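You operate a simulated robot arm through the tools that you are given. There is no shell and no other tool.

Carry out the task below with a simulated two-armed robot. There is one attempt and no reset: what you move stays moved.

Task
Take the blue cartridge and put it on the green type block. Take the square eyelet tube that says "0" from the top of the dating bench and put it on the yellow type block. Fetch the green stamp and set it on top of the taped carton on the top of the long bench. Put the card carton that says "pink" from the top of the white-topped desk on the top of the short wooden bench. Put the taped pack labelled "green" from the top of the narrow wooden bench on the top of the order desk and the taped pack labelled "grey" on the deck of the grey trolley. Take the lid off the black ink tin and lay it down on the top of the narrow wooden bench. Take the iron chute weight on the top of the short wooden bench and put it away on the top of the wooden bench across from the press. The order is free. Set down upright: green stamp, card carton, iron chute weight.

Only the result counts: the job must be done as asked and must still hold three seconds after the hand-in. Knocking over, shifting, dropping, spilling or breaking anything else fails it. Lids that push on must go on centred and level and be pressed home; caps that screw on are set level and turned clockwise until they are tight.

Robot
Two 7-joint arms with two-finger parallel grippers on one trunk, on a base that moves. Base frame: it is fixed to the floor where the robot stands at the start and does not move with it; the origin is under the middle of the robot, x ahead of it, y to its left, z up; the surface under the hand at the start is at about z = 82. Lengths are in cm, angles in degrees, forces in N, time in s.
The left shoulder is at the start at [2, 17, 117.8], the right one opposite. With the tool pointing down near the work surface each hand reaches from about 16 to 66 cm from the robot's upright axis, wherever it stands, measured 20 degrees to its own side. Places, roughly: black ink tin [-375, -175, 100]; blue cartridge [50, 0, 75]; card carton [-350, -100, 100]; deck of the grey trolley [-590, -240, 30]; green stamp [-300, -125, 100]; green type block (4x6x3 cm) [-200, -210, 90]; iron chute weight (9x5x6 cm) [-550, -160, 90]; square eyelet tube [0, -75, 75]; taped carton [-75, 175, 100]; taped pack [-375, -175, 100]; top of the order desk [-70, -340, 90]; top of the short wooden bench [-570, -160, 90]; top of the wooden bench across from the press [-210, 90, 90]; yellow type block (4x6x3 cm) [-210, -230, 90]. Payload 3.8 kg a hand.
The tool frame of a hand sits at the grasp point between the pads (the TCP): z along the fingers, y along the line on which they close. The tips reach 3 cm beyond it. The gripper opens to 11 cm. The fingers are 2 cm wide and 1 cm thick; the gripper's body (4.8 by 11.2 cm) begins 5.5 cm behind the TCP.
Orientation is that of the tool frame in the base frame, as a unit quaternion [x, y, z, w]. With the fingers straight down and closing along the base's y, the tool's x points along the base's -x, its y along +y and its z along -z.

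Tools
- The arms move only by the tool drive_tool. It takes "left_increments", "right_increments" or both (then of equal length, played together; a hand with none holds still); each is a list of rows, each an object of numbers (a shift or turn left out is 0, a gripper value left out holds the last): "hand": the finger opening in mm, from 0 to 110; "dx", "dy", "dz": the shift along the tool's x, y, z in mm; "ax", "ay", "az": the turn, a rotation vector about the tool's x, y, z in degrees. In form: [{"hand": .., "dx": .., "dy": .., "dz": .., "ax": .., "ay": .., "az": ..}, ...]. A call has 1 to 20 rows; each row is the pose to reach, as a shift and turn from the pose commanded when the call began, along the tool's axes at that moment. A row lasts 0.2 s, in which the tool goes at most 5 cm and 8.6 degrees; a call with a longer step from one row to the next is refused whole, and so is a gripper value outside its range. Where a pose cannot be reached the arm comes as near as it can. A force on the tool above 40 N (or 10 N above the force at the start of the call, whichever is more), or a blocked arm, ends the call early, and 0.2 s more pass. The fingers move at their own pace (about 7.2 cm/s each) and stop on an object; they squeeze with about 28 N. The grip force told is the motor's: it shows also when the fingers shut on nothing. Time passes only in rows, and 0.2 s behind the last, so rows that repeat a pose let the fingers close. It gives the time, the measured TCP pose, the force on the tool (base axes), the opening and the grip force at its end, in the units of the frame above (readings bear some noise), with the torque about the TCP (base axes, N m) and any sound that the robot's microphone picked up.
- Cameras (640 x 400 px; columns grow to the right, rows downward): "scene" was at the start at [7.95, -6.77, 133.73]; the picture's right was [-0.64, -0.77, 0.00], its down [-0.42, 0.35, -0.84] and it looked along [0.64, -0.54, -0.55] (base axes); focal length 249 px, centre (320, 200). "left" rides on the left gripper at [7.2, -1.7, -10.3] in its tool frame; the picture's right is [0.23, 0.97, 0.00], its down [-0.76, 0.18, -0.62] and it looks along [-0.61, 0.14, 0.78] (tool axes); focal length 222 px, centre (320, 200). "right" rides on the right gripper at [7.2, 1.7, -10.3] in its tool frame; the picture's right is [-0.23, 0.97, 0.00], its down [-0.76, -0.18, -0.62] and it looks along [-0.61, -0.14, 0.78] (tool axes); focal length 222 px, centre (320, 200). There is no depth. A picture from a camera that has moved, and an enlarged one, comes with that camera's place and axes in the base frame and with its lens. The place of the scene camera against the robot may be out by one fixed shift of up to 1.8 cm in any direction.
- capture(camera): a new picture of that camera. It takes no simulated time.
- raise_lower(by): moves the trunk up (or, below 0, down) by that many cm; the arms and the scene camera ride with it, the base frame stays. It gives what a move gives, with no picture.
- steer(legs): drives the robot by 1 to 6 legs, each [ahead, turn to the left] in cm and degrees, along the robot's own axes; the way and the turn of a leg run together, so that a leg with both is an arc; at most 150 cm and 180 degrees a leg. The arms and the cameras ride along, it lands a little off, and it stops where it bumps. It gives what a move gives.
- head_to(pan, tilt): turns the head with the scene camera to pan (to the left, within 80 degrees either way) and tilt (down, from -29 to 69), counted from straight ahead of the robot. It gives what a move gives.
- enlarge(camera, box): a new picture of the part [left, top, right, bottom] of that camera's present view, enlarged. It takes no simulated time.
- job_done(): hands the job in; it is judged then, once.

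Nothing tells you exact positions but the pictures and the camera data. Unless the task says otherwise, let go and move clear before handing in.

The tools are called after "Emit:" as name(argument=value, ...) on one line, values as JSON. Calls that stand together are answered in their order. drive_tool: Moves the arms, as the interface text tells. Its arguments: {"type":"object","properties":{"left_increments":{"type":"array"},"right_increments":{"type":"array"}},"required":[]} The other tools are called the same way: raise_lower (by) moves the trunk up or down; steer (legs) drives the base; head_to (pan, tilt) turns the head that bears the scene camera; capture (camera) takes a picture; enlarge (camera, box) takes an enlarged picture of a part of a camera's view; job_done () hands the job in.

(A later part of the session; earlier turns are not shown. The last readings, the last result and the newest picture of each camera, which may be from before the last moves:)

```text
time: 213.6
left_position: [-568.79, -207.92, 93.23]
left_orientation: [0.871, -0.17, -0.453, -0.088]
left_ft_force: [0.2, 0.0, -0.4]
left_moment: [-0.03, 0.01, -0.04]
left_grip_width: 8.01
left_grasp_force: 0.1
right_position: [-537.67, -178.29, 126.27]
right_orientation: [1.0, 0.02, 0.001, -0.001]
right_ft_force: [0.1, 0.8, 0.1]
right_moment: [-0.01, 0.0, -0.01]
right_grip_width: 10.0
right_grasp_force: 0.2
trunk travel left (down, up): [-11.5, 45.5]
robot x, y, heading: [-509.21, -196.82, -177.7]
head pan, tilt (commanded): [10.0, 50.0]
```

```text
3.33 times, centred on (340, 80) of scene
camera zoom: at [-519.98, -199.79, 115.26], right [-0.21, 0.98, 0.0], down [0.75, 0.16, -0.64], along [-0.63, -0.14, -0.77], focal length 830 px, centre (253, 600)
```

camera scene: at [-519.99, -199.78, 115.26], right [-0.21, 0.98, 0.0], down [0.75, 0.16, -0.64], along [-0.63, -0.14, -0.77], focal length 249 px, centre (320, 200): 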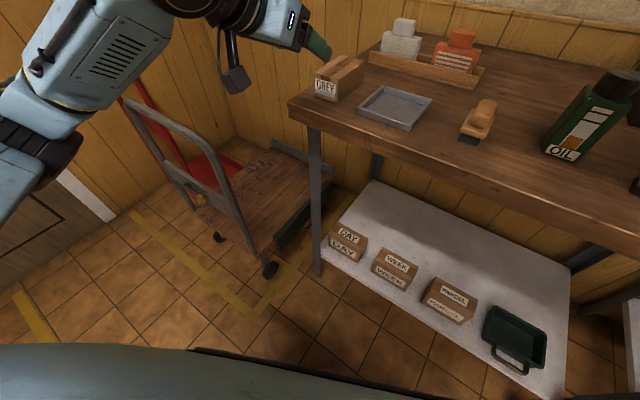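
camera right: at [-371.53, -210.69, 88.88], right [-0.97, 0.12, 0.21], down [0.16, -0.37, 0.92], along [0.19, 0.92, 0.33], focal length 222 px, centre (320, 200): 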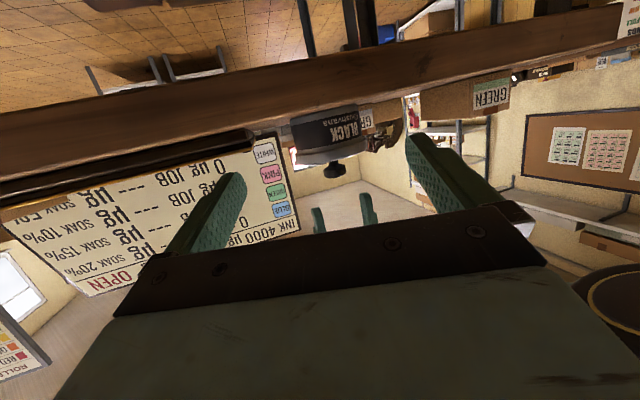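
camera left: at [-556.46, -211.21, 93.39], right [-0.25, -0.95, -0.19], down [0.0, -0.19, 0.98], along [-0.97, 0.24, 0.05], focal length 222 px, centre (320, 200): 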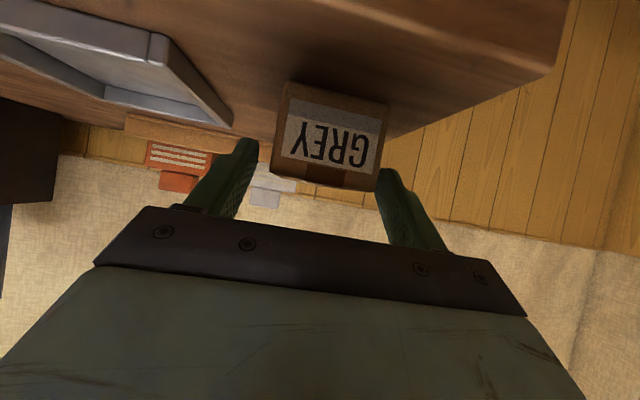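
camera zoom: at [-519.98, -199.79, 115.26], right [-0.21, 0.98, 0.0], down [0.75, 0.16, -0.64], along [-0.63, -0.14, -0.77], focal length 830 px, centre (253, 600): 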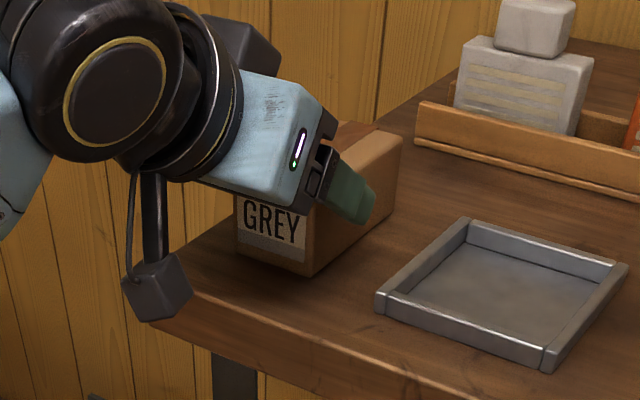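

The fingers slide along the pack's sides. I advance the last 4 cm with a small lateral correction and close.

Emit:
drive_tool(left_increments=[{"dy": 3, "dz": 12}, {"dy": 4, "dz": 26}, {"dy": 4, "dz": 40}, {"dy": 4, "dz": 40, "hand": 62}, {"dy": 4, "dz": 40, "hand": 0}, {"dy": 4, "dz": 40}, {"dy": 4, "dz": 40}])

Emit:
enlarge(camera="scene", box=[260, 20, 420, 140])

```text
time: 215.2
left_position: [-571.74, -207.2, 90.95]
left_orientation: [0.87, -0.172, -0.453, -0.09]
left_ft_force: [-0.6, 0.4, -0.2]
left_moment: [0.12, 0.17, -0.04]
left_grip_width: 5.96
left_grasp_force: 27.7
right_position: [-537.69, -178.29, 126.13]
right_orientation: [1.0, 0.021, 0.0, -0.002]
right_ft_force: [-0.1, -0.2, 0.8]
right_moment: [0.02, -0.03, 0.02]
right_grip_width: 9.99
right_grasp_force: 0.1
trunk travel left (down, up): [-11.5, 45.5]
robot x, y, heading: [-509.39, -197.15, -177.5]
head pan, tilt (commanded): [10.0, 50.0]
```

```text
3.33 times, centred on (340, 80) of scene
camera zoom: at [-519.99, -199.77, 115.26], right [-0.21, 0.98, 0.0], down [0.75, 0.16, -0.64], along [-0.63, -0.14, -0.77], focal length 830 px, centre (253, 600)
```

zoom: 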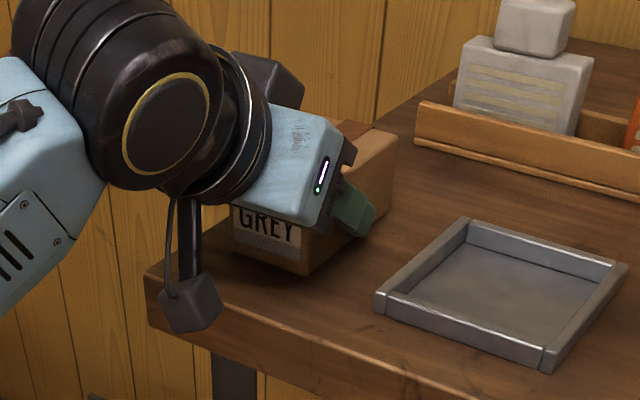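

GREY is gripped at the slant. I lift it, then reposition the robot so that it can drive straight along the line between the handle leg and the bench leg.

Emit:
drive_tool(left_increments=[{"dx": -16, "dz": -11}, {"dx": -49, "dz": -34}, {"dx": -82, "dz": -57}, {"dx": -115, "dz": -80}, {"dx": -115, "dz": -80}])

Emit:
capture(camera="scene")

Emit:
steer(legs=[[0, 48], [-17, 0], [0, -28]])

Emit:
capture(camera="scene")

```text
time: 216.3
left_position: [-572.03, -207.15, 105.15]
left_orientation: [0.871, -0.171, -0.453, -0.089]
left_ft_force: [0.2, 0.1, -2.8]
left_moment: [-0.02, -0.05, 0.03]
left_grip_width: 5.97
left_grasp_force: 27.4
right_position: [-537.64, -178.32, 126.3]
right_orientation: [1.0, 0.02, 0.001, -0.001]
right_ft_force: [0.4, 0.5, 0.5]
right_moment: [0.04, -0.01, -0.03]
right_grip_width: 10.0
right_grasp_force: 0.0
trunk travel left (down, up): [-11.5, 45.5]
robot x, y, heading: [-509.35, -196.9, -177.9]
head pan, tilt (commanded): [10.0, 50.0]
```

```text
taken
camera scene: at [-520.02, -199.8, 115.25], right [-0.21, 0.98, 0.0], down [0.75, 0.16, -0.64], along [-0.63, -0.14, -0.77], focal length 249 px, centre (320, 200)
```

scene: 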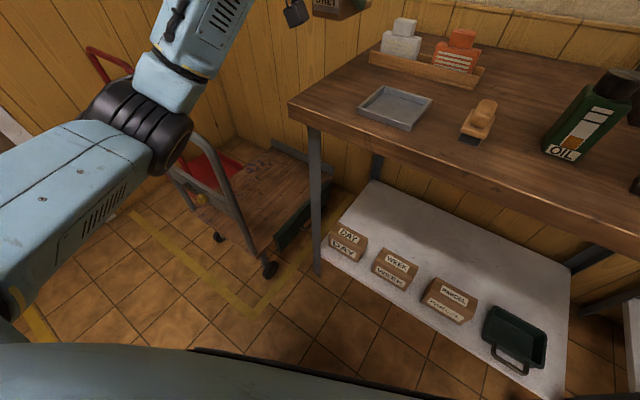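

```text
time: 221.4
left_position: [-553.57, -215.31, 105.02]
left_orientation: [0.887, -0.013, -0.462, -0.006]
left_ft_force: [-0.3, -0.1, -2.6]
left_moment: [-0.02, -0.06, 0.04]
left_grip_width: 6.0
left_grasp_force: 28.4
right_position: [-531.56, -176.27, 126.25]
right_orientation: [0.98, 0.199, 0.0, 0.0]
right_ft_force: [0.2, -0.6, -0.2]
right_moment: [-0.04, 0.01, -0.01]
right_grip_width: 9.99
right_grasp_force: 0.2
trunk travel left (down, up): [-11.5, 45.5]
robot x, y, heading: [-498.15, -184.01, -157.0]
head pan, tilt (commanded): [10.0, 50.0]
```

```text
taken
camera scene: at [-507.89, -189.85, 115.25], right [-0.54, 0.84, 0.0], down [0.64, 0.42, -0.64], along [-0.54, -0.35, -0.77], focal length 249 px, centre (320, 200)
```

scene: 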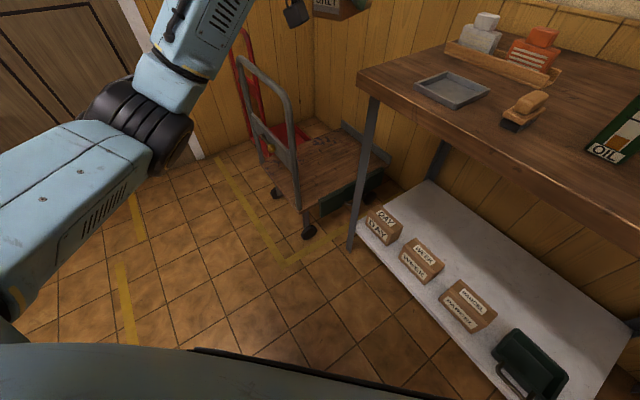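

I zoom in to refine the positions of handle leg, deck edge and bench leg from here.

Emit:
enlarge(camera="scene", box=[220, 30, 420, 270])

```text
1.67 times, centred on (320, 150) of scene
camera zoom: at [-507.89, -189.85, 115.25], right [-0.54, 0.84, 0.0], down [0.64, 0.42, -0.64], along [-0.54, -0.35, -0.77], focal length 415 px, centre (320, 283)
```

zoom: 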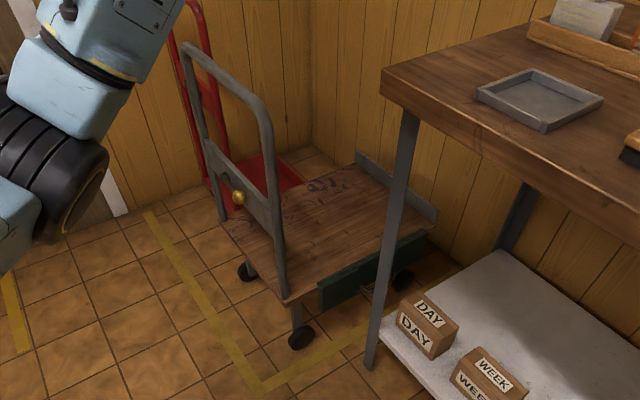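

The line between the legs is confirmed (gap about 24 cm). I lower the trunk fully, align the hand with the robot's heading and lower GREY to z ≈ 40 in the free space in front.

Emit:
raise_lower(by=-11.5)

Emit:
drive_tool(left_increments=[{"ax": -6.7, "az": -4.7}, {"ax": -13.4, "az": -9.4}, {"ax": -20.2, "az": -14.1}, {"ax": -20.2, "az": -14.1}])

Emit:
capture(camera="scene")

```text
time: 222.8
left_position: [-553.56, -215.29, 93.72]
left_orientation: [0.887, -0.012, -0.462, -0.006]
left_ft_force: [0.6, -0.2, -2.8]
left_moment: [0.02, -0.04, 0.03]
left_grip_width: 5.98
left_grasp_force: 27.8
right_position: [-531.5, -176.21, 114.77]
right_orientation: [0.98, 0.199, 0.0, -0.001]
right_ft_force: [0.1, -0.2, -0.3]
right_moment: [0.0, 0.04, -0.01]
right_grip_width: 10.01
right_grasp_force: 0.0
trunk travel left (down, up): [0.0, 57.0]
robot x, y, heading: [-498.78, -183.8, -156.8]
head pan, tilt (commanded): [10.0, 50.0]
```

```text
time: 223.8
left_position: [-553.6, -215.31, 93.62]
left_orientation: [0.869, 0.178, -0.452, 0.093]
left_ft_force: [0.9, -0.3, -3.1]
left_moment: [0.01, -0.04, 0.0]
left_grip_width: 5.97
left_grasp_force: 28.0
right_position: [-531.59, -176.41, 114.81]
right_orientation: [0.98, 0.2, 0.0, -0.001]
right_ft_force: [0.2, -0.1, 0.0]
right_moment: [0.0, -0.02, 0.0]
right_grip_width: 9.98
right_grasp_force: 0.1
trunk travel left (down, up): [0.0, 57.0]
robot x, y, heading: [-498.59, -183.63, -156.7]
head pan, tilt (commanded): [10.0, 50.0]
```

```text
taken
camera scene: at [-507.89, -189.88, 103.75], right [-0.54, 0.84, 0.0], down [0.64, 0.42, -0.64], along [-0.54, -0.35, -0.77], focal length 249 px, centre (320, 200)
```

scene: 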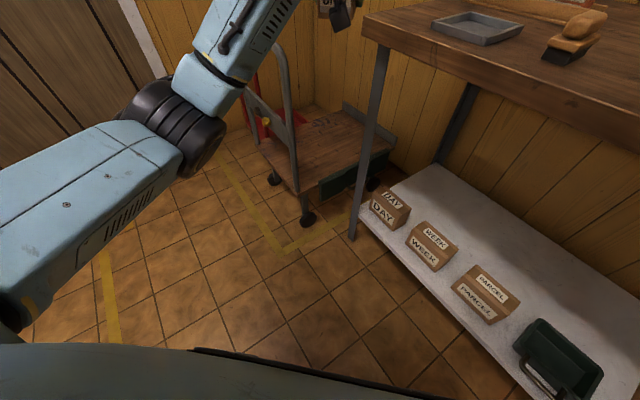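

The left elbow points out to the left, which should fold back as the hand goes down. I lower the hand in two stages and check on the way.

Emit:
drive_tool(left_increments=[{"dx": 38, "dy": 2, "dz": 23}, {"dx": 76, "dy": 4, "dz": 47}, {"dx": 114, "dy": 6, "dz": 70}, {"dx": 152, "dy": 9, "dz": 94}, {"dx": 190, "dy": 11, "dz": 117}, {"dx": 228, "dy": 13, "dz": 141}])

Emit:
capture(camera="scene")

Emit:
drive_tool(left_increments=[{"dx": 38, "dy": 2, "dz": 23}, {"dx": 76, "dy": 4, "dz": 47}, {"dx": 114, "dy": 6, "dz": 70}, {"dx": 152, "dy": 9, "dz": 94}, {"dx": 190, "dy": 11, "dz": 117}, {"dx": 228, "dy": 13, "dz": 141}])

Emit:
capture(camera="scene")

```text
time: 225.2
left_position: [-551.74, -215.93, 66.81]
left_orientation: [0.869, 0.179, -0.452, 0.094]
left_ft_force: [-0.7, 0.0, -3.4]
left_moment: [0.06, -0.04, 0.02]
left_grip_width: 5.98
left_grasp_force: 28.2
right_position: [-531.56, -176.28, 114.79]
right_orientation: [0.98, 0.199, 0.0, -0.001]
right_ft_force: [0.6, -0.3, -0.2]
right_moment: [0.0, 0.02, 0.01]
right_grip_width: 10.0
right_grasp_force: 0.0
trunk travel left (down, up): [0.0, 57.0]
robot x, y, heading: [-498.74, -183.61, -156.8]
head pan, tilt (commanded): [10.0, 50.0]
```

```text
taken
camera scene: at [-507.89, -189.88, 103.75], right [-0.54, 0.84, 0.0], down [0.64, 0.42, -0.64], along [-0.54, -0.35, -0.77], focal length 249 px, centre (320, 200)
```

scene: 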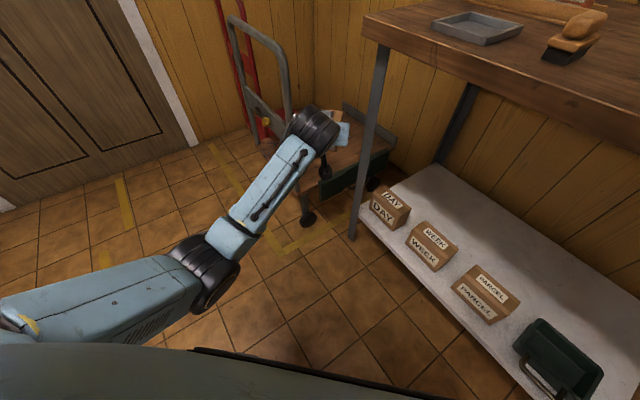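

```text
time: 226.6
left_position: [-549.54, -216.73, 40.1]
left_orientation: [0.869, 0.177, -0.452, 0.093]
left_ft_force: [0.7, -0.9, -1.6]
left_moment: [0.01, -0.04, 0.02]
left_grip_width: 6.0
left_grasp_force: 28.7
right_position: [-531.5, -176.32, 114.81]
right_orientation: [0.98, 0.2, 0.0, 0.0]
right_ft_force: [-1.0, 0.1, -0.3]
right_moment: [0.01, 0.01, -0.01]
right_grip_width: 10.01
right_grasp_force: 0.1
trunk travel left (down, up): [0.0, 57.0]
robot x, y, heading: [-498.6, -184.0, -156.9]
head pan, tilt (commanded): [10.0, 50.0]
```

```text
taken
camera scene: at [-507.89, -189.88, 103.75], right [-0.54, 0.84, 0.0], down [0.64, 0.42, -0.64], along [-0.54, -0.35, -0.77], focal length 249 px, centre (320, 200)
```

scene: 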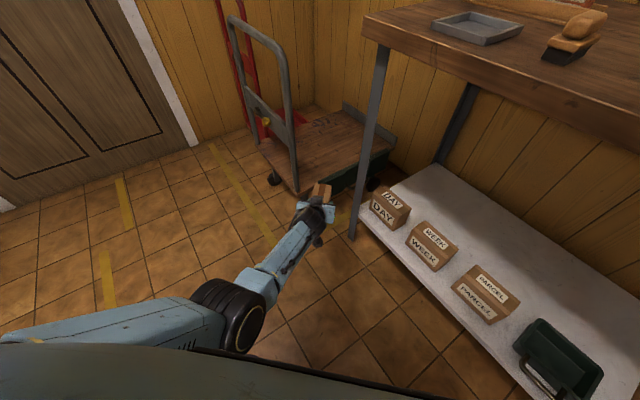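

GREY is low and lined up with the gap. I drive ahead in two steps, checking the clearance.

Emit:
steer(legs=[[17, 0]])

Emit:
capture(camera="scene")

Emit:
capture(camera="left")

```text
time: 228.1
left_position: [-565.27, -223.36, 40.24]
left_orientation: [0.869, 0.176, -0.452, 0.092]
left_ft_force: [-0.7, 0.5, -2.7]
left_moment: [0.02, -0.02, 0.01]
left_grip_width: 5.95
left_grasp_force: 28.5
right_position: [-547.23, -182.88, 114.74]
right_orientation: [0.98, 0.199, 0.001, 0.0]
right_ft_force: [0.2, -0.3, -1.0]
right_moment: [0.01, 0.01, -0.03]
right_grip_width: 10.01
right_grasp_force: 0.0
trunk travel left (down, up): [0.0, 57.0]
robot x, y, heading: [-514.24, -190.59, -157.1]
head pan, tilt (commanded): [10.0, 50.0]
```

```text
taken
camera scene: at [-523.62, -196.52, 103.75], right [-0.54, 0.84, 0.0], down [0.64, 0.42, -0.64], along [-0.54, -0.35, -0.77], focal length 249 px, centre (320, 200)
```

scene: 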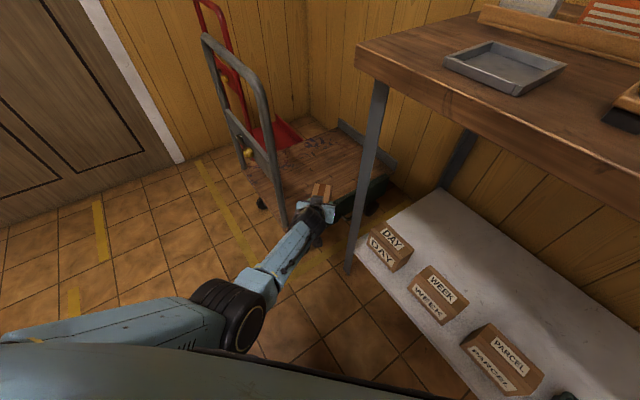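

```text
taken
camera left: at [-554.35, -216.81, 40.26], right [0.5, -0.85, -0.18], down [0.14, -0.13, 0.98], along [-0.85, -0.52, 0.05], focal length 222 px, centre (320, 200)
```

left: 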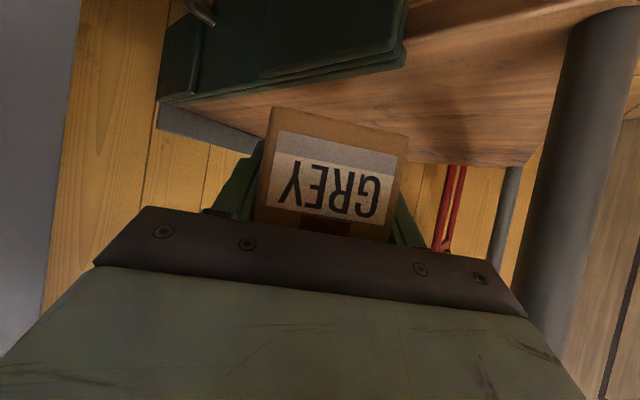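

Clearances are about 4–5 cm on each side. I continue ahead to bring GREY over the deck.

Emit:
steer(legs=[[10, 0]])

Emit:
capture(camera="scene")

Emit:
steer(legs=[[9, 0]])

Emit:
capture(camera="scene")

Emit:
capture(camera="left")

```text
time: 229.3
left_position: [-574.43, -227.18, 40.16]
left_orientation: [0.87, 0.178, -0.451, 0.093]
left_ft_force: [0.3, -0.2, -2.1]
left_moment: [0.02, -0.01, -0.01]
left_grip_width: 5.98
left_grasp_force: 27.9
right_position: [-556.36, -186.84, 114.77]
right_orientation: [0.98, 0.199, 0.0, -0.001]
right_ft_force: [-0.6, -0.1, 0.5]
right_moment: [0.0, -0.02, 0.05]
right_grip_width: 9.98
right_grasp_force: 0.2
trunk travel left (down, up): [0.0, 57.0]
robot x, y, heading: [-523.41, -193.91, -156.9]
head pan, tilt (commanded): [10.0, 50.0]
```

```text
taken
camera scene: at [-532.81, -200.42, 103.75], right [-0.54, 0.84, 0.0], down [0.64, 0.42, -0.64], along [-0.54, -0.35, -0.77], focal length 249 px, centre (320, 200)
```

scene: 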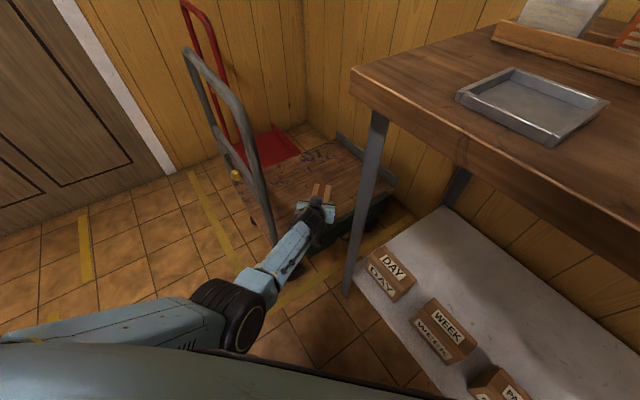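

```text
time: 230.2
left_position: [-578.43, -228.38, 40.22]
left_orientation: [0.871, 0.172, -0.452, 0.091]
left_ft_force: [0.3, -0.6, -2.1]
left_moment: [-0.01, -0.05, 0.0]
left_grip_width: 6.0
left_grasp_force: 28.3
right_position: [-560.01, -188.28, 114.76]
right_orientation: [0.982, 0.19, 0.001, 0.0]
right_ft_force: [0.0, 0.0, 0.2]
right_moment: [-0.04, 0.03, -0.02]
right_grip_width: 9.99
right_grasp_force: 0.1
trunk travel left (down, up): [0.0, 57.0]
robot x, y, heading: [-526.61, -195.85, -157.7]
head pan, tilt (commanded): [10.0, 50.0]
stopped in leg 1: the robot was blocked; the commanded pose is now the measured one
```

```text
taken
camera scene: at [-536.34, -202.18, 103.76], right [-0.53, 0.85, 0.0], down [0.65, 0.41, -0.64], along [-0.54, -0.34, -0.77], focal length 249 px, centre (320, 200)
```

scene: 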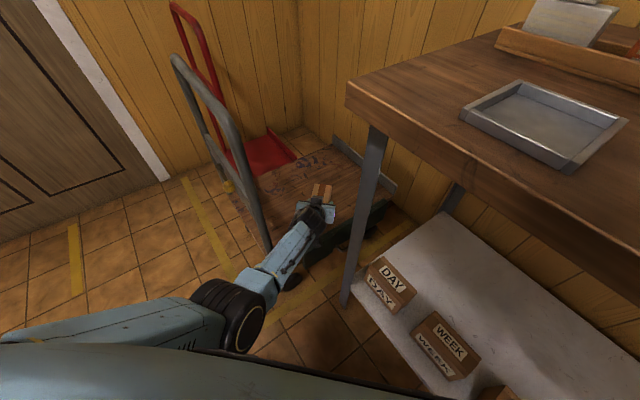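

```text
taken
camera left: at [-567.32, -222.09, 40.27], right [0.49, -0.85, -0.18], down [0.13, -0.14, 0.98], along [-0.86, -0.51, 0.05], focal length 222 px, centre (320, 200)
```

left: 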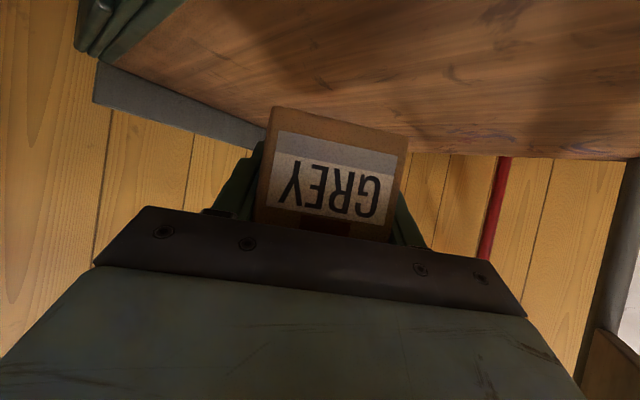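

The robot was stopped by something on the last bit. I look to the right to see what it touched.

Emit:
head_to(pan=-40, tilt=30)

Emit:
capture(camera="scene")

Emit:
head_to(pan=-40, tilt=65)

Emit:
capture(camera="scene")

Emit:
head_to(pan=10, tilt=65)

Emit:
capture(camera="scene")

```text
time: 231.4
left_position: [-578.52, -228.56, 40.36]
left_orientation: [0.87, 0.171, -0.453, 0.09]
left_ft_force: [0.4, -0.9, -1.8]
left_moment: [0.03, -0.05, 0.03]
left_grip_width: 5.96
left_grasp_force: 28.0
right_position: [-560.0, -188.15, 114.82]
right_orientation: [0.982, 0.19, 0.002, 0.0]
right_ft_force: [0.4, 0.1, 0.7]
right_moment: [-0.02, 0.0, 0.02]
right_grip_width: 9.99
right_grasp_force: 0.1
trunk travel left (down, up): [0.0, 57.0]
robot x, y, heading: [-526.83, -196.19, -158.1]
head pan, tilt (commanded): [-40.0, 30.0]
```

```text
taken
camera scene: at [-538.45, -195.35, 106.7], right [0.31, 0.95, 0.0], down [0.48, -0.15, -0.87], along [-0.82, 0.26, -0.5], focal length 249 px, centre (320, 200)
```

scene: 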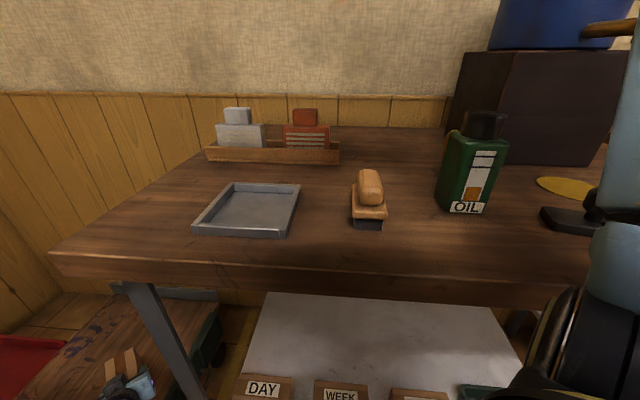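

```text
time: 232.4
left_position: [-578.51, -228.48, 40.28]
left_orientation: [0.87, 0.171, -0.454, 0.09]
left_ft_force: [-0.1, -0.1, -2.2]
left_moment: [0.02, -0.03, 0.0]
left_grip_width: 6.0
left_grasp_force: 28.1
right_position: [-559.96, -188.25, 114.6]
right_orientation: [0.982, 0.191, 0.001, 0.0]
right_ft_force: [0.1, 0.2, -0.4]
right_moment: [0.03, -0.01, 0.01]
right_grip_width: 9.98
right_grasp_force: 0.2
trunk travel left (down, up): [0.0, 57.0]
robot x, y, heading: [-526.66, -196.41, -157.5]
head pan, tilt (commanded): [-40.0, 65.0]
```

```text
taken
camera scene: at [-535.62, -196.25, 101.95], right [0.31, 0.95, 0.0], down [0.86, -0.28, -0.42], along [-0.4, 0.13, -0.91], focal length 249 px, centre (320, 200)
```

scene: 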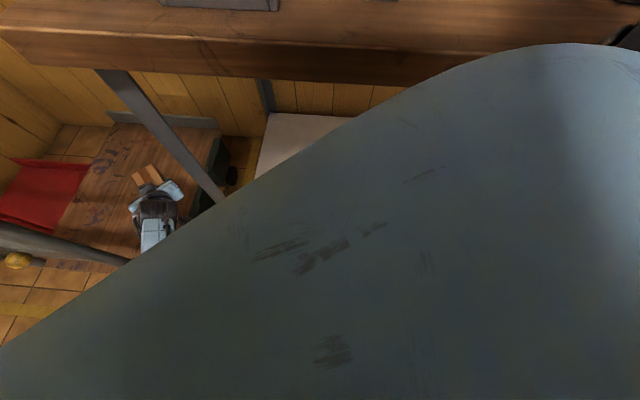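

```text
time: 233.6
left_position: [-578.5, -228.55, 40.29]
left_orientation: [0.87, 0.172, -0.453, 0.09]
left_ft_force: [-0.1, 0.3, -2.2]
left_moment: [0.01, -0.03, -0.02]
left_grip_width: 6.0
left_grasp_force: 27.8
right_position: [-560.02, -188.3, 114.67]
right_orientation: [0.982, 0.191, 0.002, -0.001]
right_ft_force: [0.6, -0.2, -0.6]
right_moment: [-0.01, -0.03, -0.01]
right_grip_width: 9.99
right_grasp_force: 0.1
trunk travel left (down, up): [0.0, 57.0]
robot x, y, heading: [-526.74, -196.34, -157.9]
head pan, tilt (commanded): [10.0, 65.0]
```

```text
taken
camera scene: at [-534.97, -201.34, 101.94], right [-0.53, 0.85, 0.0], down [0.77, 0.48, -0.42], along [-0.36, -0.22, -0.91], focal length 249 px, centre (320, 200)
```

scene: 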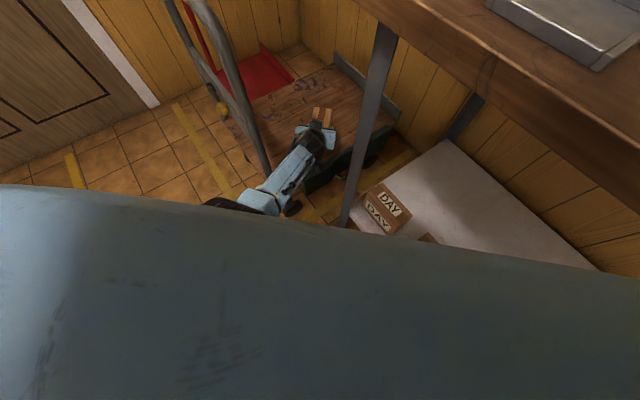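

It was the right elbow touching the bench's front edge; nothing moved. Instead of driving further I swing the left hand by 24° about its wrist so that GREY comes fully over the deck.

Emit:
drive_tool(left_increments=[{"dx": 3, "dy": 25, "dz": -5, "ax": -6.5, "az": -4.6}, {"dx": 6, "dy": 49, "dz": -9, "ax": -13.1, "az": -9.2}, {"dx": 10, "dy": 73, "dz": -14, "ax": -19.7, "az": -13.8}, {"dx": 10, "dy": 73, "dz": -14, "ax": -19.7, "az": -13.8}])

Emit:
head_to(pan=15, tilt=52)

Emit:
capture(camera="scene")

Emit:
enlarge(camera="scene", box=[220, 80, 420, 240])

Emit:
capture(camera="left")

```text
time: 234.6
left_position: [-574.16, -234.6, 40.39]
left_orientation: [0.815, 0.35, -0.424, 0.182]
left_ft_force: [-0.1, -0.2, -2.1]
left_moment: [-0.01, -0.04, -0.01]
left_grip_width: 5.97
left_grasp_force: 27.7
right_position: [-559.97, -188.27, 114.65]
right_orientation: [0.982, 0.191, 0.001, -0.001]
right_ft_force: [-0.1, 0.1, -0.5]
right_moment: [0.01, 0.0, 0.0]
right_grip_width: 10.0
right_grasp_force: 0.0
trunk travel left (down, up): [0.0, 57.0]
robot x, y, heading: [-527.11, -196.26, -157.9]
head pan, tilt (commanded): [10.0, 65.0]
```

```text
time: 235.3
left_position: [-574.09, -234.6, 40.4]
left_orientation: [0.815, 0.349, -0.424, 0.183]
left_ft_force: [0.1, 0.3, -2.2]
left_moment: [0.02, -0.02, 0.01]
left_grip_width: 5.98
left_grasp_force: 28.4
right_position: [-559.99, -188.19, 114.67]
right_orientation: [0.982, 0.19, 0.001, -0.001]
right_ft_force: [-0.6, 0.2, -0.2]
right_moment: [0.0, 0.01, -0.03]
right_grip_width: 10.03
right_grasp_force: 0.0
trunk travel left (down, up): [0.0, 57.0]
robot x, y, heading: [-526.93, -196.37, -157.8]
head pan, tilt (commanded): [15.0, 52.0]
```

```text
taken
camera scene: at [-535.81, -202.65, 103.48], right [-0.6, 0.8, 0.0], down [0.63, 0.48, -0.61], along [-0.49, -0.37, -0.79], focal length 249 px, centre (320, 200)
```

scene: 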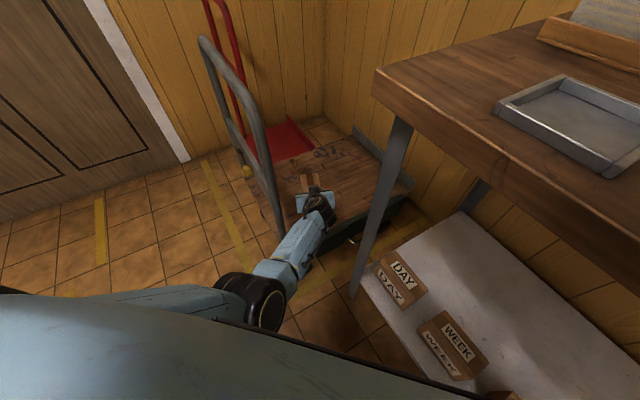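

```text
2.50 times, centred on (320, 160) of scene
camera zoom: at [-535.81, -202.65, 103.48], right [-0.6, 0.8, 0.0], down [0.63, 0.48, -0.61], along [-0.49, -0.37, -0.79], focal length 622 px, centre (320, 300)
```

zoom: 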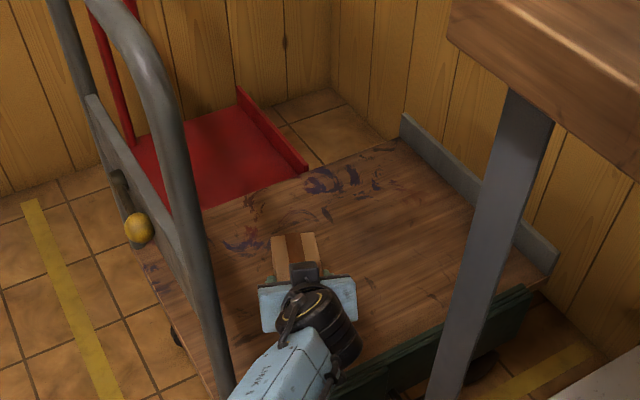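

```text
taken
camera left: at [-566.59, -224.31, 40.51], right [0.79, -0.58, -0.18], down [0.18, -0.07, 0.98], along [-0.58, -0.81, 0.05], focal length 222 px, centre (320, 200)
```

left: 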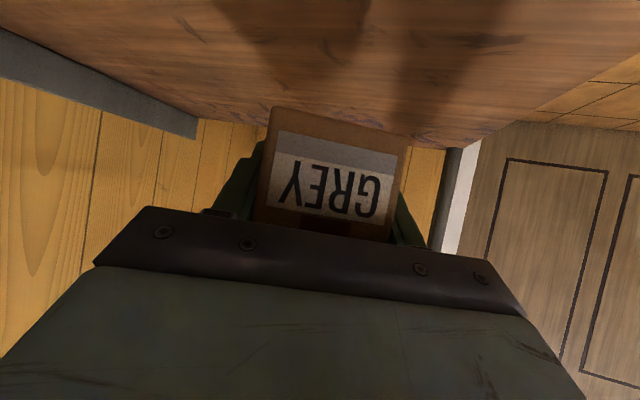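

GREY is well over the deck. I lower it to the deck in steps until contact.

Emit:
drive_tool(left_increments=[{"dx": 16, "dz": 11}, {"dx": 33, "dz": 23}, {"dx": 45, "dz": 31.5}, {"dx": 49, "dz": 34}, {"dx": 53, "dz": 37}])

Emit:
drive_tool(left_increments=[{"dx": 2.5, "dz": 1.7}, {"dx": 5, "dz": 3.5}, {"dx": 7, "dz": 5}])

```text
time: 236.5
left_position: [-573.46, -235.03, 34.92]
left_orientation: [0.816, 0.348, -0.424, 0.182]
left_ft_force: [0.0, -0.3, -2.2]
left_moment: [0.05, -0.05, 0.0]
left_grip_width: 5.98
left_grasp_force: 28.2
left hand out of reach, approached as far as the arm can: row 3, 4, 5
right_position: [-559.87, -188.27, 114.71]
right_orientation: [0.982, 0.191, 0.001, -0.001]
right_ft_force: [-0.4, 0.0, 0.1]
right_moment: [-0.03, 0.01, 0.03]
right_grip_width: 9.98
right_grasp_force: 0.0
trunk travel left (down, up): [0.0, 57.0]
robot x, y, heading: [-527.12, -196.68, -157.8]
head pan, tilt (commanded): [15.0, 52.0]
```

```text
time: 237.3
left_position: [-573.45, -235.31, 34.5]
left_orientation: [0.816, 0.348, -0.425, 0.182]
left_ft_force: [0.3, 0.6, -1.8]
left_moment: [0.04, -0.04, 0.01]
left_grip_width: 5.99
left_grasp_force: 27.6
left hand out of reach, approached as far as the arm can: row 2, 3
right_position: [-560.02, -188.16, 114.75]
right_orientation: [0.982, 0.191, 0.0, 0.0]
right_ft_force: [0.4, 0.5, 0.3]
right_moment: [0.01, 0.01, 0.01]
right_grip_width: 10.01
right_grasp_force: 0.1
trunk travel left (down, up): [0.0, 57.0]
robot x, y, heading: [-526.7, -196.08, -157.7]
head pan, tilt (commanded): [15.0, 52.0]
```

The left arm is at its limit 2 cm above the deck. I stretch the right hand forward over the bench so its elbow lifts off the edge, then creep 3 cm ahead.

Emit:
drive_tool(right_increments=[{"dx": -40}, {"dx": -80}, {"dx": -120}, {"dx": -160}, {"dx": -200}, {"dx": -230}])

Emit:
head_to(pan=-40, tilt=35)

Emit:
capture(camera="scene")

```text
time: 238.7
left_position: [-573.24, -235.1, 34.64]
left_orientation: [0.815, 0.349, -0.425, 0.182]
left_ft_force: [0.2, 0.5, -3.0]
left_moment: [0.02, -0.02, 0.0]
left_grip_width: 5.99
left_grasp_force: 28.0
right_position: [-578.04, -195.6, 111.94]
right_orientation: [0.981, 0.191, 0.0, 0.0]
right_ft_force: [-0.2, 0.8, -0.1]
right_moment: [0.0, 0.01, -0.02]
right_grip_width: 10.01
right_grasp_force: 0.1
right hand out of reach, approached as far as the arm can: row 4, 5, 6
trunk travel left (down, up): [0.0, 57.0]
robot x, y, heading: [-526.6, -195.96, -157.6]
head pan, tilt (commanded): [15.0, 52.0]
```

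```text
time: 240.0
left_position: [-573.36, -235.18, 34.63]
left_orientation: [0.815, 0.35, -0.424, 0.183]
left_ft_force: [-0.7, 0.2, -2.5]
left_moment: [0.05, 0.0, -0.01]
left_grip_width: 5.98
left_grasp_force: 27.9
right_position: [-578.09, -195.55, 111.94]
right_orientation: [0.981, 0.192, 0.001, 0.0]
right_ft_force: [0.6, -0.1, 0.5]
right_moment: [-0.04, 0.0, 0.01]
right_grip_width: 10.01
right_grasp_force: 0.1
trunk travel left (down, up): [0.0, 57.0]
robot x, y, heading: [-526.87, -196.25, -157.9]
head pan, tilt (commanded): [-40.0, 35.0]
```

```text
taken
camera scene: at [-538.22, -195.42, 105.92], right [0.31, 0.95, 0.0], down [0.55, -0.18, -0.82], along [-0.78, 0.25, -0.57], focal length 249 px, centre (320, 200)
```

scene: 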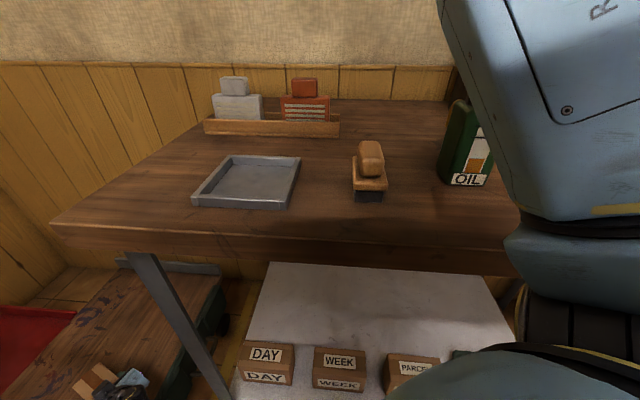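

The right forearm comes near the OIL can, so I don't drive further. Instead I pitch the left hand down by 6° and draw it in slightly to lower GREY the last 2 cm.

Emit:
drive_tool(left_increments=[{"dx": 7, "dz": 1, "ay": 2}, {"dx": 14, "dz": 2, "ay": 4}, {"dx": 21, "dz": 3, "ay": 6}, {"dx": 21, "dz": 3, "ay": 6}])

Emit:
head_to(pan=15, tilt=52)

Emit:
enlarge(camera="scene", box=[220, 80, 420, 240])

Emit:
capture(camera="left")

```text
time: 241.0
left_position: [-572.45, -235.08, 33.24]
left_orientation: [0.836, 0.357, -0.383, 0.163]
left_ft_force: [-6.4, 1.4, 10.3]
left_moment: [-0.56, 0.79, -0.4]
left_grip_width: 5.97
left_grasp_force: 27.7
left hand out of reach, approached as far as the arm can: row 2, 3, 4
right_position: [-577.97, -195.46, 112.05]
right_orientation: [0.982, 0.191, 0.001, 0.0]
right_ft_force: [0.2, 0.5, 0.3]
right_moment: [-0.03, -0.01, 0.0]
right_grip_width: 10.02
right_grasp_force: 0.0
trunk travel left (down, up): [0.0, 57.0]
robot x, y, heading: [-526.76, -196.25, -157.9]
head pan, tilt (commanded): [-40.0, 35.0]
```

```text
time: 242.2
left_position: [-572.08, -235.17, 33.03]
left_orientation: [0.836, 0.358, -0.382, 0.164]
left_ft_force: [-5.5, 1.4, 10.0]
left_moment: [-0.42, 0.83, -0.27]
left_grip_width: 5.99
left_grasp_force: 28.2
right_position: [-578.01, -195.56, 111.98]
right_orientation: [0.982, 0.191, 0.0, -0.001]
right_ft_force: [-0.5, 0.9, 0.8]
right_moment: [0.01, -0.01, -0.01]
right_grip_width: 10.0
right_grasp_force: 0.1
trunk travel left (down, up): [0.0, 57.0]
robot x, y, heading: [-526.95, -196.4, -157.8]
head pan, tilt (commanded): [15.0, 52.0]
```

```text
2.50 times, centred on (320, 160) of scene
camera zoom: at [-535.76, -202.59, 103.5], right [-0.6, 0.8, 0.0], down [0.63, 0.48, -0.62], along [-0.49, -0.37, -0.79], focal length 622 px, centre (320, 300)
```

zoom: 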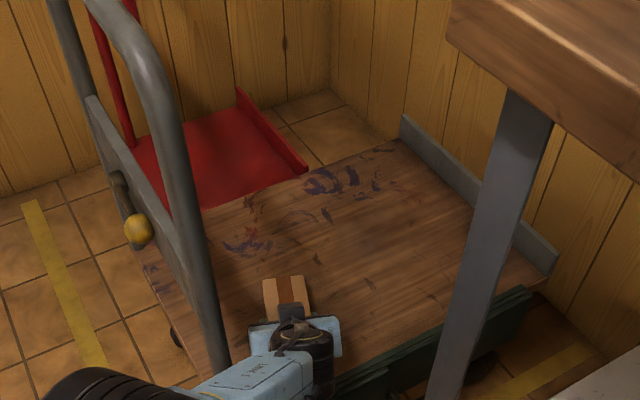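

```text
taken
camera left: at [-564.75, -224.9, 34.44], right [0.81, -0.56, -0.17], down [0.11, -0.14, 0.98], along [-0.58, -0.81, -0.05], focal length 222 px, centre (320, 200)
```

left: 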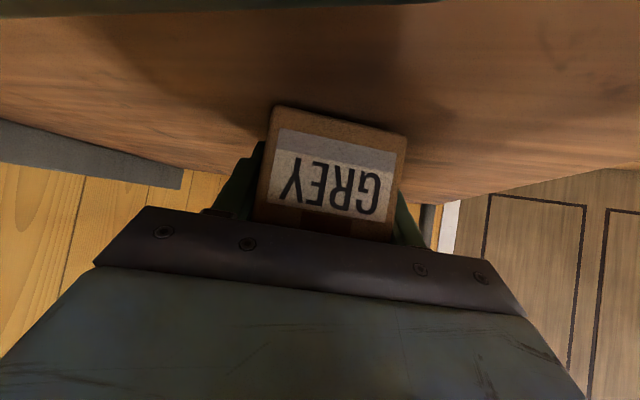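

The far end of GREY touches the deck. There is plenty of deck towards me, so I raise slightly, draw it in 3 cm, level it again and set it down flat.

Emit:
drive_tool(left_increments=[{"dx": 0.5, "dz": -13}, {"dx": 9, "dz": -22, "ay": -3}, {"dx": 14, "dz": -27, "ay": -6}, {"dx": 14, "dz": -27, "ay": -6}])

Emit:
drive_tool(left_increments=[{"dx": 3, "dz": 2}, {"dx": 6, "dz": 4}, {"dx": 9, "dz": 6}, {"dx": 9, "dz": 6}])

```text
time: 243.2
left_position: [-570.35, -232.82, 33.65]
left_orientation: [0.816, 0.349, -0.424, 0.183]
left_ft_force: [0.2, 0.2, -2.3]
left_moment: [0.03, -0.02, 0.01]
left_grip_width: 5.99
left_grasp_force: 27.7
right_position: [-578.13, -195.49, 111.83]
right_orientation: [0.982, 0.191, 0.001, 0.001]
right_ft_force: [-0.3, 0.4, 0.5]
right_moment: [-0.05, 0.03, -0.02]
right_grip_width: 9.99
right_grasp_force: 0.0
trunk travel left (down, up): [0.0, 57.0]
robot x, y, heading: [-526.75, -196.53, -157.8]
head pan, tilt (commanded): [15.0, 52.0]
```

```text
time: 244.2
left_position: [-570.44, -232.96, 32.85]
left_orientation: [0.814, 0.349, -0.428, 0.183]
left_ft_force: [-3.0, -0.8, 19.3]
left_moment: [0.48, -0.55, 0.14]
left_grip_width: 5.97
left_grasp_force: 27.7
right_position: [-578.02, -195.48, 112.08]
right_orientation: [0.982, 0.19, -0.001, 0.001]
right_ft_force: [0.4, -1.2, 0.3]
right_moment: [0.01, 0.03, 0.01]
right_grip_width: 10.01
right_grasp_force: 0.1
trunk travel left (down, up): [0.0, 57.0]
robot x, y, heading: [-526.84, -196.09, -157.9]
head pan, tilt (commanded): [15.0, 52.0]
```

GREY sits flat on the deck. I check the picture, then relieve, open and withdraw along the fingers' direction.

Emit:
enlarge(camera="scene", box=[220, 80, 420, 240])

Emit:
drive_tool(left_increments=[{"dx": -3, "dz": -2}, {"dx": -3, "dz": -2, "hand": 68}, {"dx": -3, "dz": -2, "hand": 80}, {"dx": -3, "dz": -2}, {"dx": -3, "dz": -2}])

Emit:
capture(camera="left")

```text
2.50 times, centred on (320, 160) of scene
camera zoom: at [-535.73, -202.56, 103.51], right [-0.6, 0.8, 0.0], down [0.63, 0.48, -0.62], along [-0.49, -0.37, -0.79], focal length 622 px, centre (320, 300)
```

zoom: 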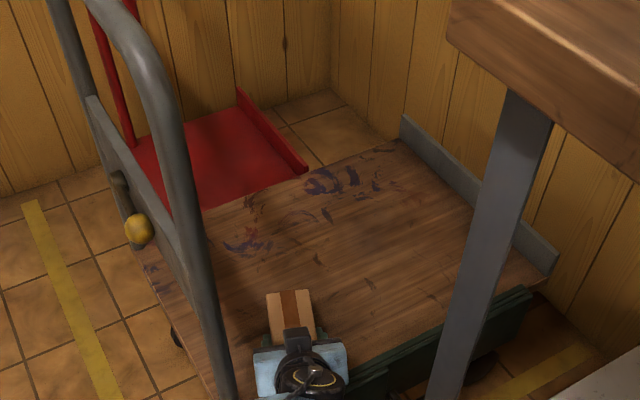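

```text
time: 245.4
left_position: [-570.1, -232.88, 32.84]
left_orientation: [0.815, 0.349, -0.424, 0.183]
left_ft_force: [0.1, -0.2, 0.0]
left_moment: [0.01, 0.0, -0.02]
left_grip_width: 7.99
left_grasp_force: 0.1
right_position: [-578.01, -195.5, 111.85]
right_orientation: [0.982, 0.191, 0.0, 0.0]
right_ft_force: [0.5, 0.2, -0.3]
right_moment: [-0.03, 0.02, 0.0]
right_grip_width: 10.01
right_grasp_force: 0.1
trunk travel left (down, up): [0.0, 57.0]
robot x, y, heading: [-526.8, -195.8, -157.9]
head pan, tilt (commanded): [15.0, 52.0]
```

```text
taken
camera left: at [-562.59, -222.64, 32.95], right [0.79, -0.58, -0.18], down [0.18, -0.07, 0.98], along [-0.58, -0.81, 0.05], focal length 222 px, centre (320, 200)
```

left: 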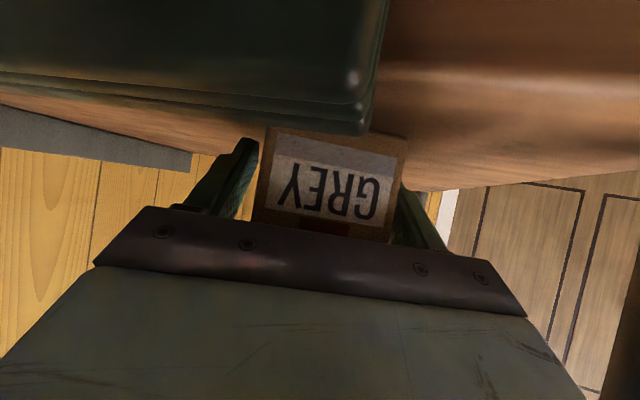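

GREY is released on the deck. I withdraw the hand along its own direction and check that GREY stays.

Emit:
drive_tool(left_increments=[{"dz": -25}, {"dz": -55}, {"dz": -90}, {"dz": -120}])

Emit:
capture(camera="scene")

Emit:
enlarge(camera="scene", box=[220, 80, 420, 240])

```text
time: 246.4
left_position: [-563.44, -225.87, 39.96]
left_orientation: [0.815, 0.349, -0.424, 0.183]
left_ft_force: [0.3, 0.5, 0.3]
left_moment: [0.02, -0.02, -0.02]
left_grip_width: 7.99
left_grasp_force: 0.0
right_position: [-578.01, -195.58, 111.87]
right_orientation: [0.982, 0.191, 0.0, 0.0]
right_ft_force: [0.3, -0.6, -0.9]
right_moment: [0.0, 0.02, 0.0]
right_grip_width: 10.01
right_grasp_force: 0.2
trunk travel left (down, up): [0.0, 57.0]
robot x, y, heading: [-527.05, -196.22, -157.8]
head pan, tilt (commanded): [15.0, 52.0]
```

```text
taken
camera scene: at [-535.8, -202.64, 103.49], right [-0.6, 0.8, 0.0], down [0.63, 0.48, -0.62], along [-0.49, -0.37, -0.79], focal length 249 px, centre (320, 200)
```

scene: 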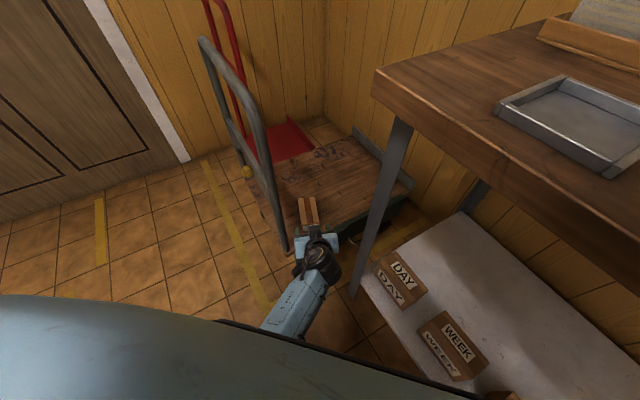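

```text
2.50 times, centred on (320, 160) of scene
camera zoom: at [-535.8, -202.64, 103.49], right [-0.6, 0.8, 0.0], down [0.63, 0.48, -0.62], along [-0.49, -0.37, -0.79], focal length 622 px, centre (320, 300)
```

zoom: 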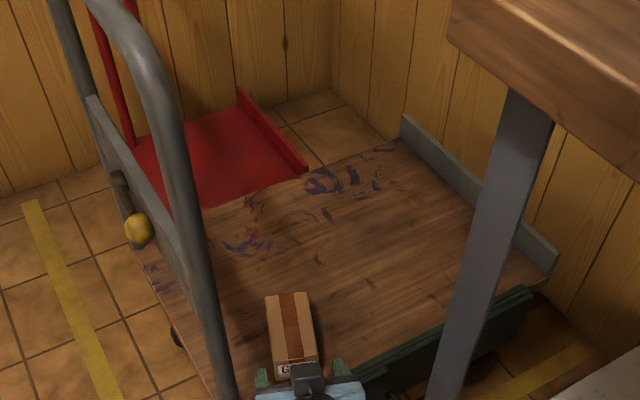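

GREY rests on the deck. I bring the right hand back, withdraw the left hand further, and reverse the robot out of the gap.

Emit:
drive_tool(left_increments=[{"dz": -20}, {"dz": -40}, {"dz": -60}, {"dz": -60, "ax": 6.5, "az": 4.6}, {"dz": -60, "ax": 13.1, "az": 9.2}, {"dz": -60, "ax": 19.7, "az": 13.8}], right_increments=[{"dx": 35}, {"dx": 70}, {"dx": 105}, {"dx": 140}, {"dx": 175}, {"dx": 195}])

Emit:
capture(camera="scene")

Emit:
steer(legs=[[-40, 0]])

Emit:
capture(camera="scene")

```text
time: 247.8
left_position: [-559.98, -222.18, 43.19]
left_orientation: [0.871, 0.171, -0.452, 0.089]
left_ft_force: [1.0, 1.3, -0.3]
left_moment: [-0.03, -0.01, 0.03]
left_grip_width: 7.99
left_grasp_force: 0.0
right_position: [-559.83, -188.47, 111.97]
right_orientation: [0.982, 0.191, 0.001, -0.001]
right_ft_force: [-1.6, 0.1, 0.3]
right_moment: [-0.02, 0.01, 0.01]
right_grip_width: 10.01
right_grasp_force: 0.0
trunk travel left (down, up): [0.0, 57.0]
robot x, y, heading: [-526.73, -196.26, -157.6]
head pan, tilt (commanded): [15.0, 52.0]
```

```text
taken
camera scene: at [-535.79, -202.67, 103.49], right [-0.6, 0.8, 0.0], down [0.63, 0.48, -0.62], along [-0.49, -0.37, -0.79], focal length 249 px, centre (320, 200)
```

scene: 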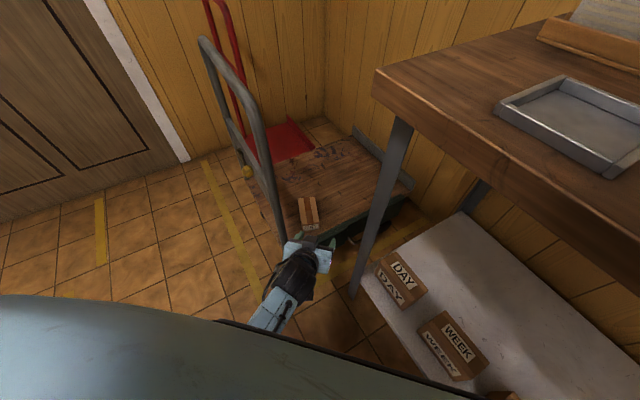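

```text
time: 250.3
left_position: [-523.41, -207.42, 43.29]
left_orientation: [0.87, 0.173, -0.453, 0.091]
left_ft_force: [-0.3, 0.4, -0.1]
left_moment: [0.03, 0.0, -0.01]
left_grip_width: 7.99
left_grasp_force: 0.1
right_position: [-523.21, -173.57, 111.92]
right_orientation: [0.981, 0.192, 0.001, 0.0]
right_ft_force: [-0.7, -1.2, 0.6]
right_moment: [-0.01, 0.0, -0.03]
right_grip_width: 9.99
right_grasp_force: 0.0
trunk travel left (down, up): [0.0, 57.0]
robot x, y, heading: [-490.26, -181.43, -158.0]
head pan, tilt (commanded): [15.0, 52.0]
```

```text
taken
camera scene: at [-499.25, -187.72, 103.49], right [-0.61, 0.8, 0.0], down [0.63, 0.48, -0.62], along [-0.49, -0.37, -0.79], focal length 249 px, centre (320, 200)
```

scene: 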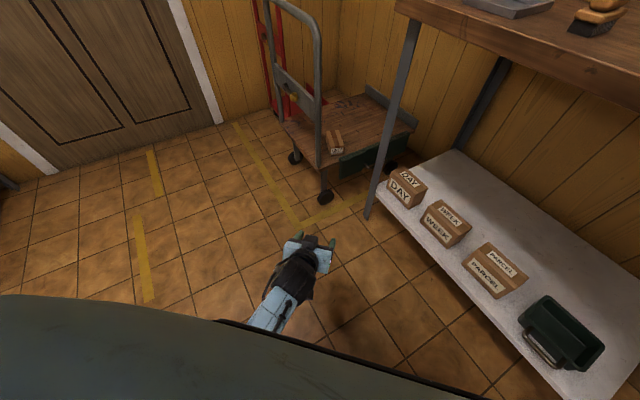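

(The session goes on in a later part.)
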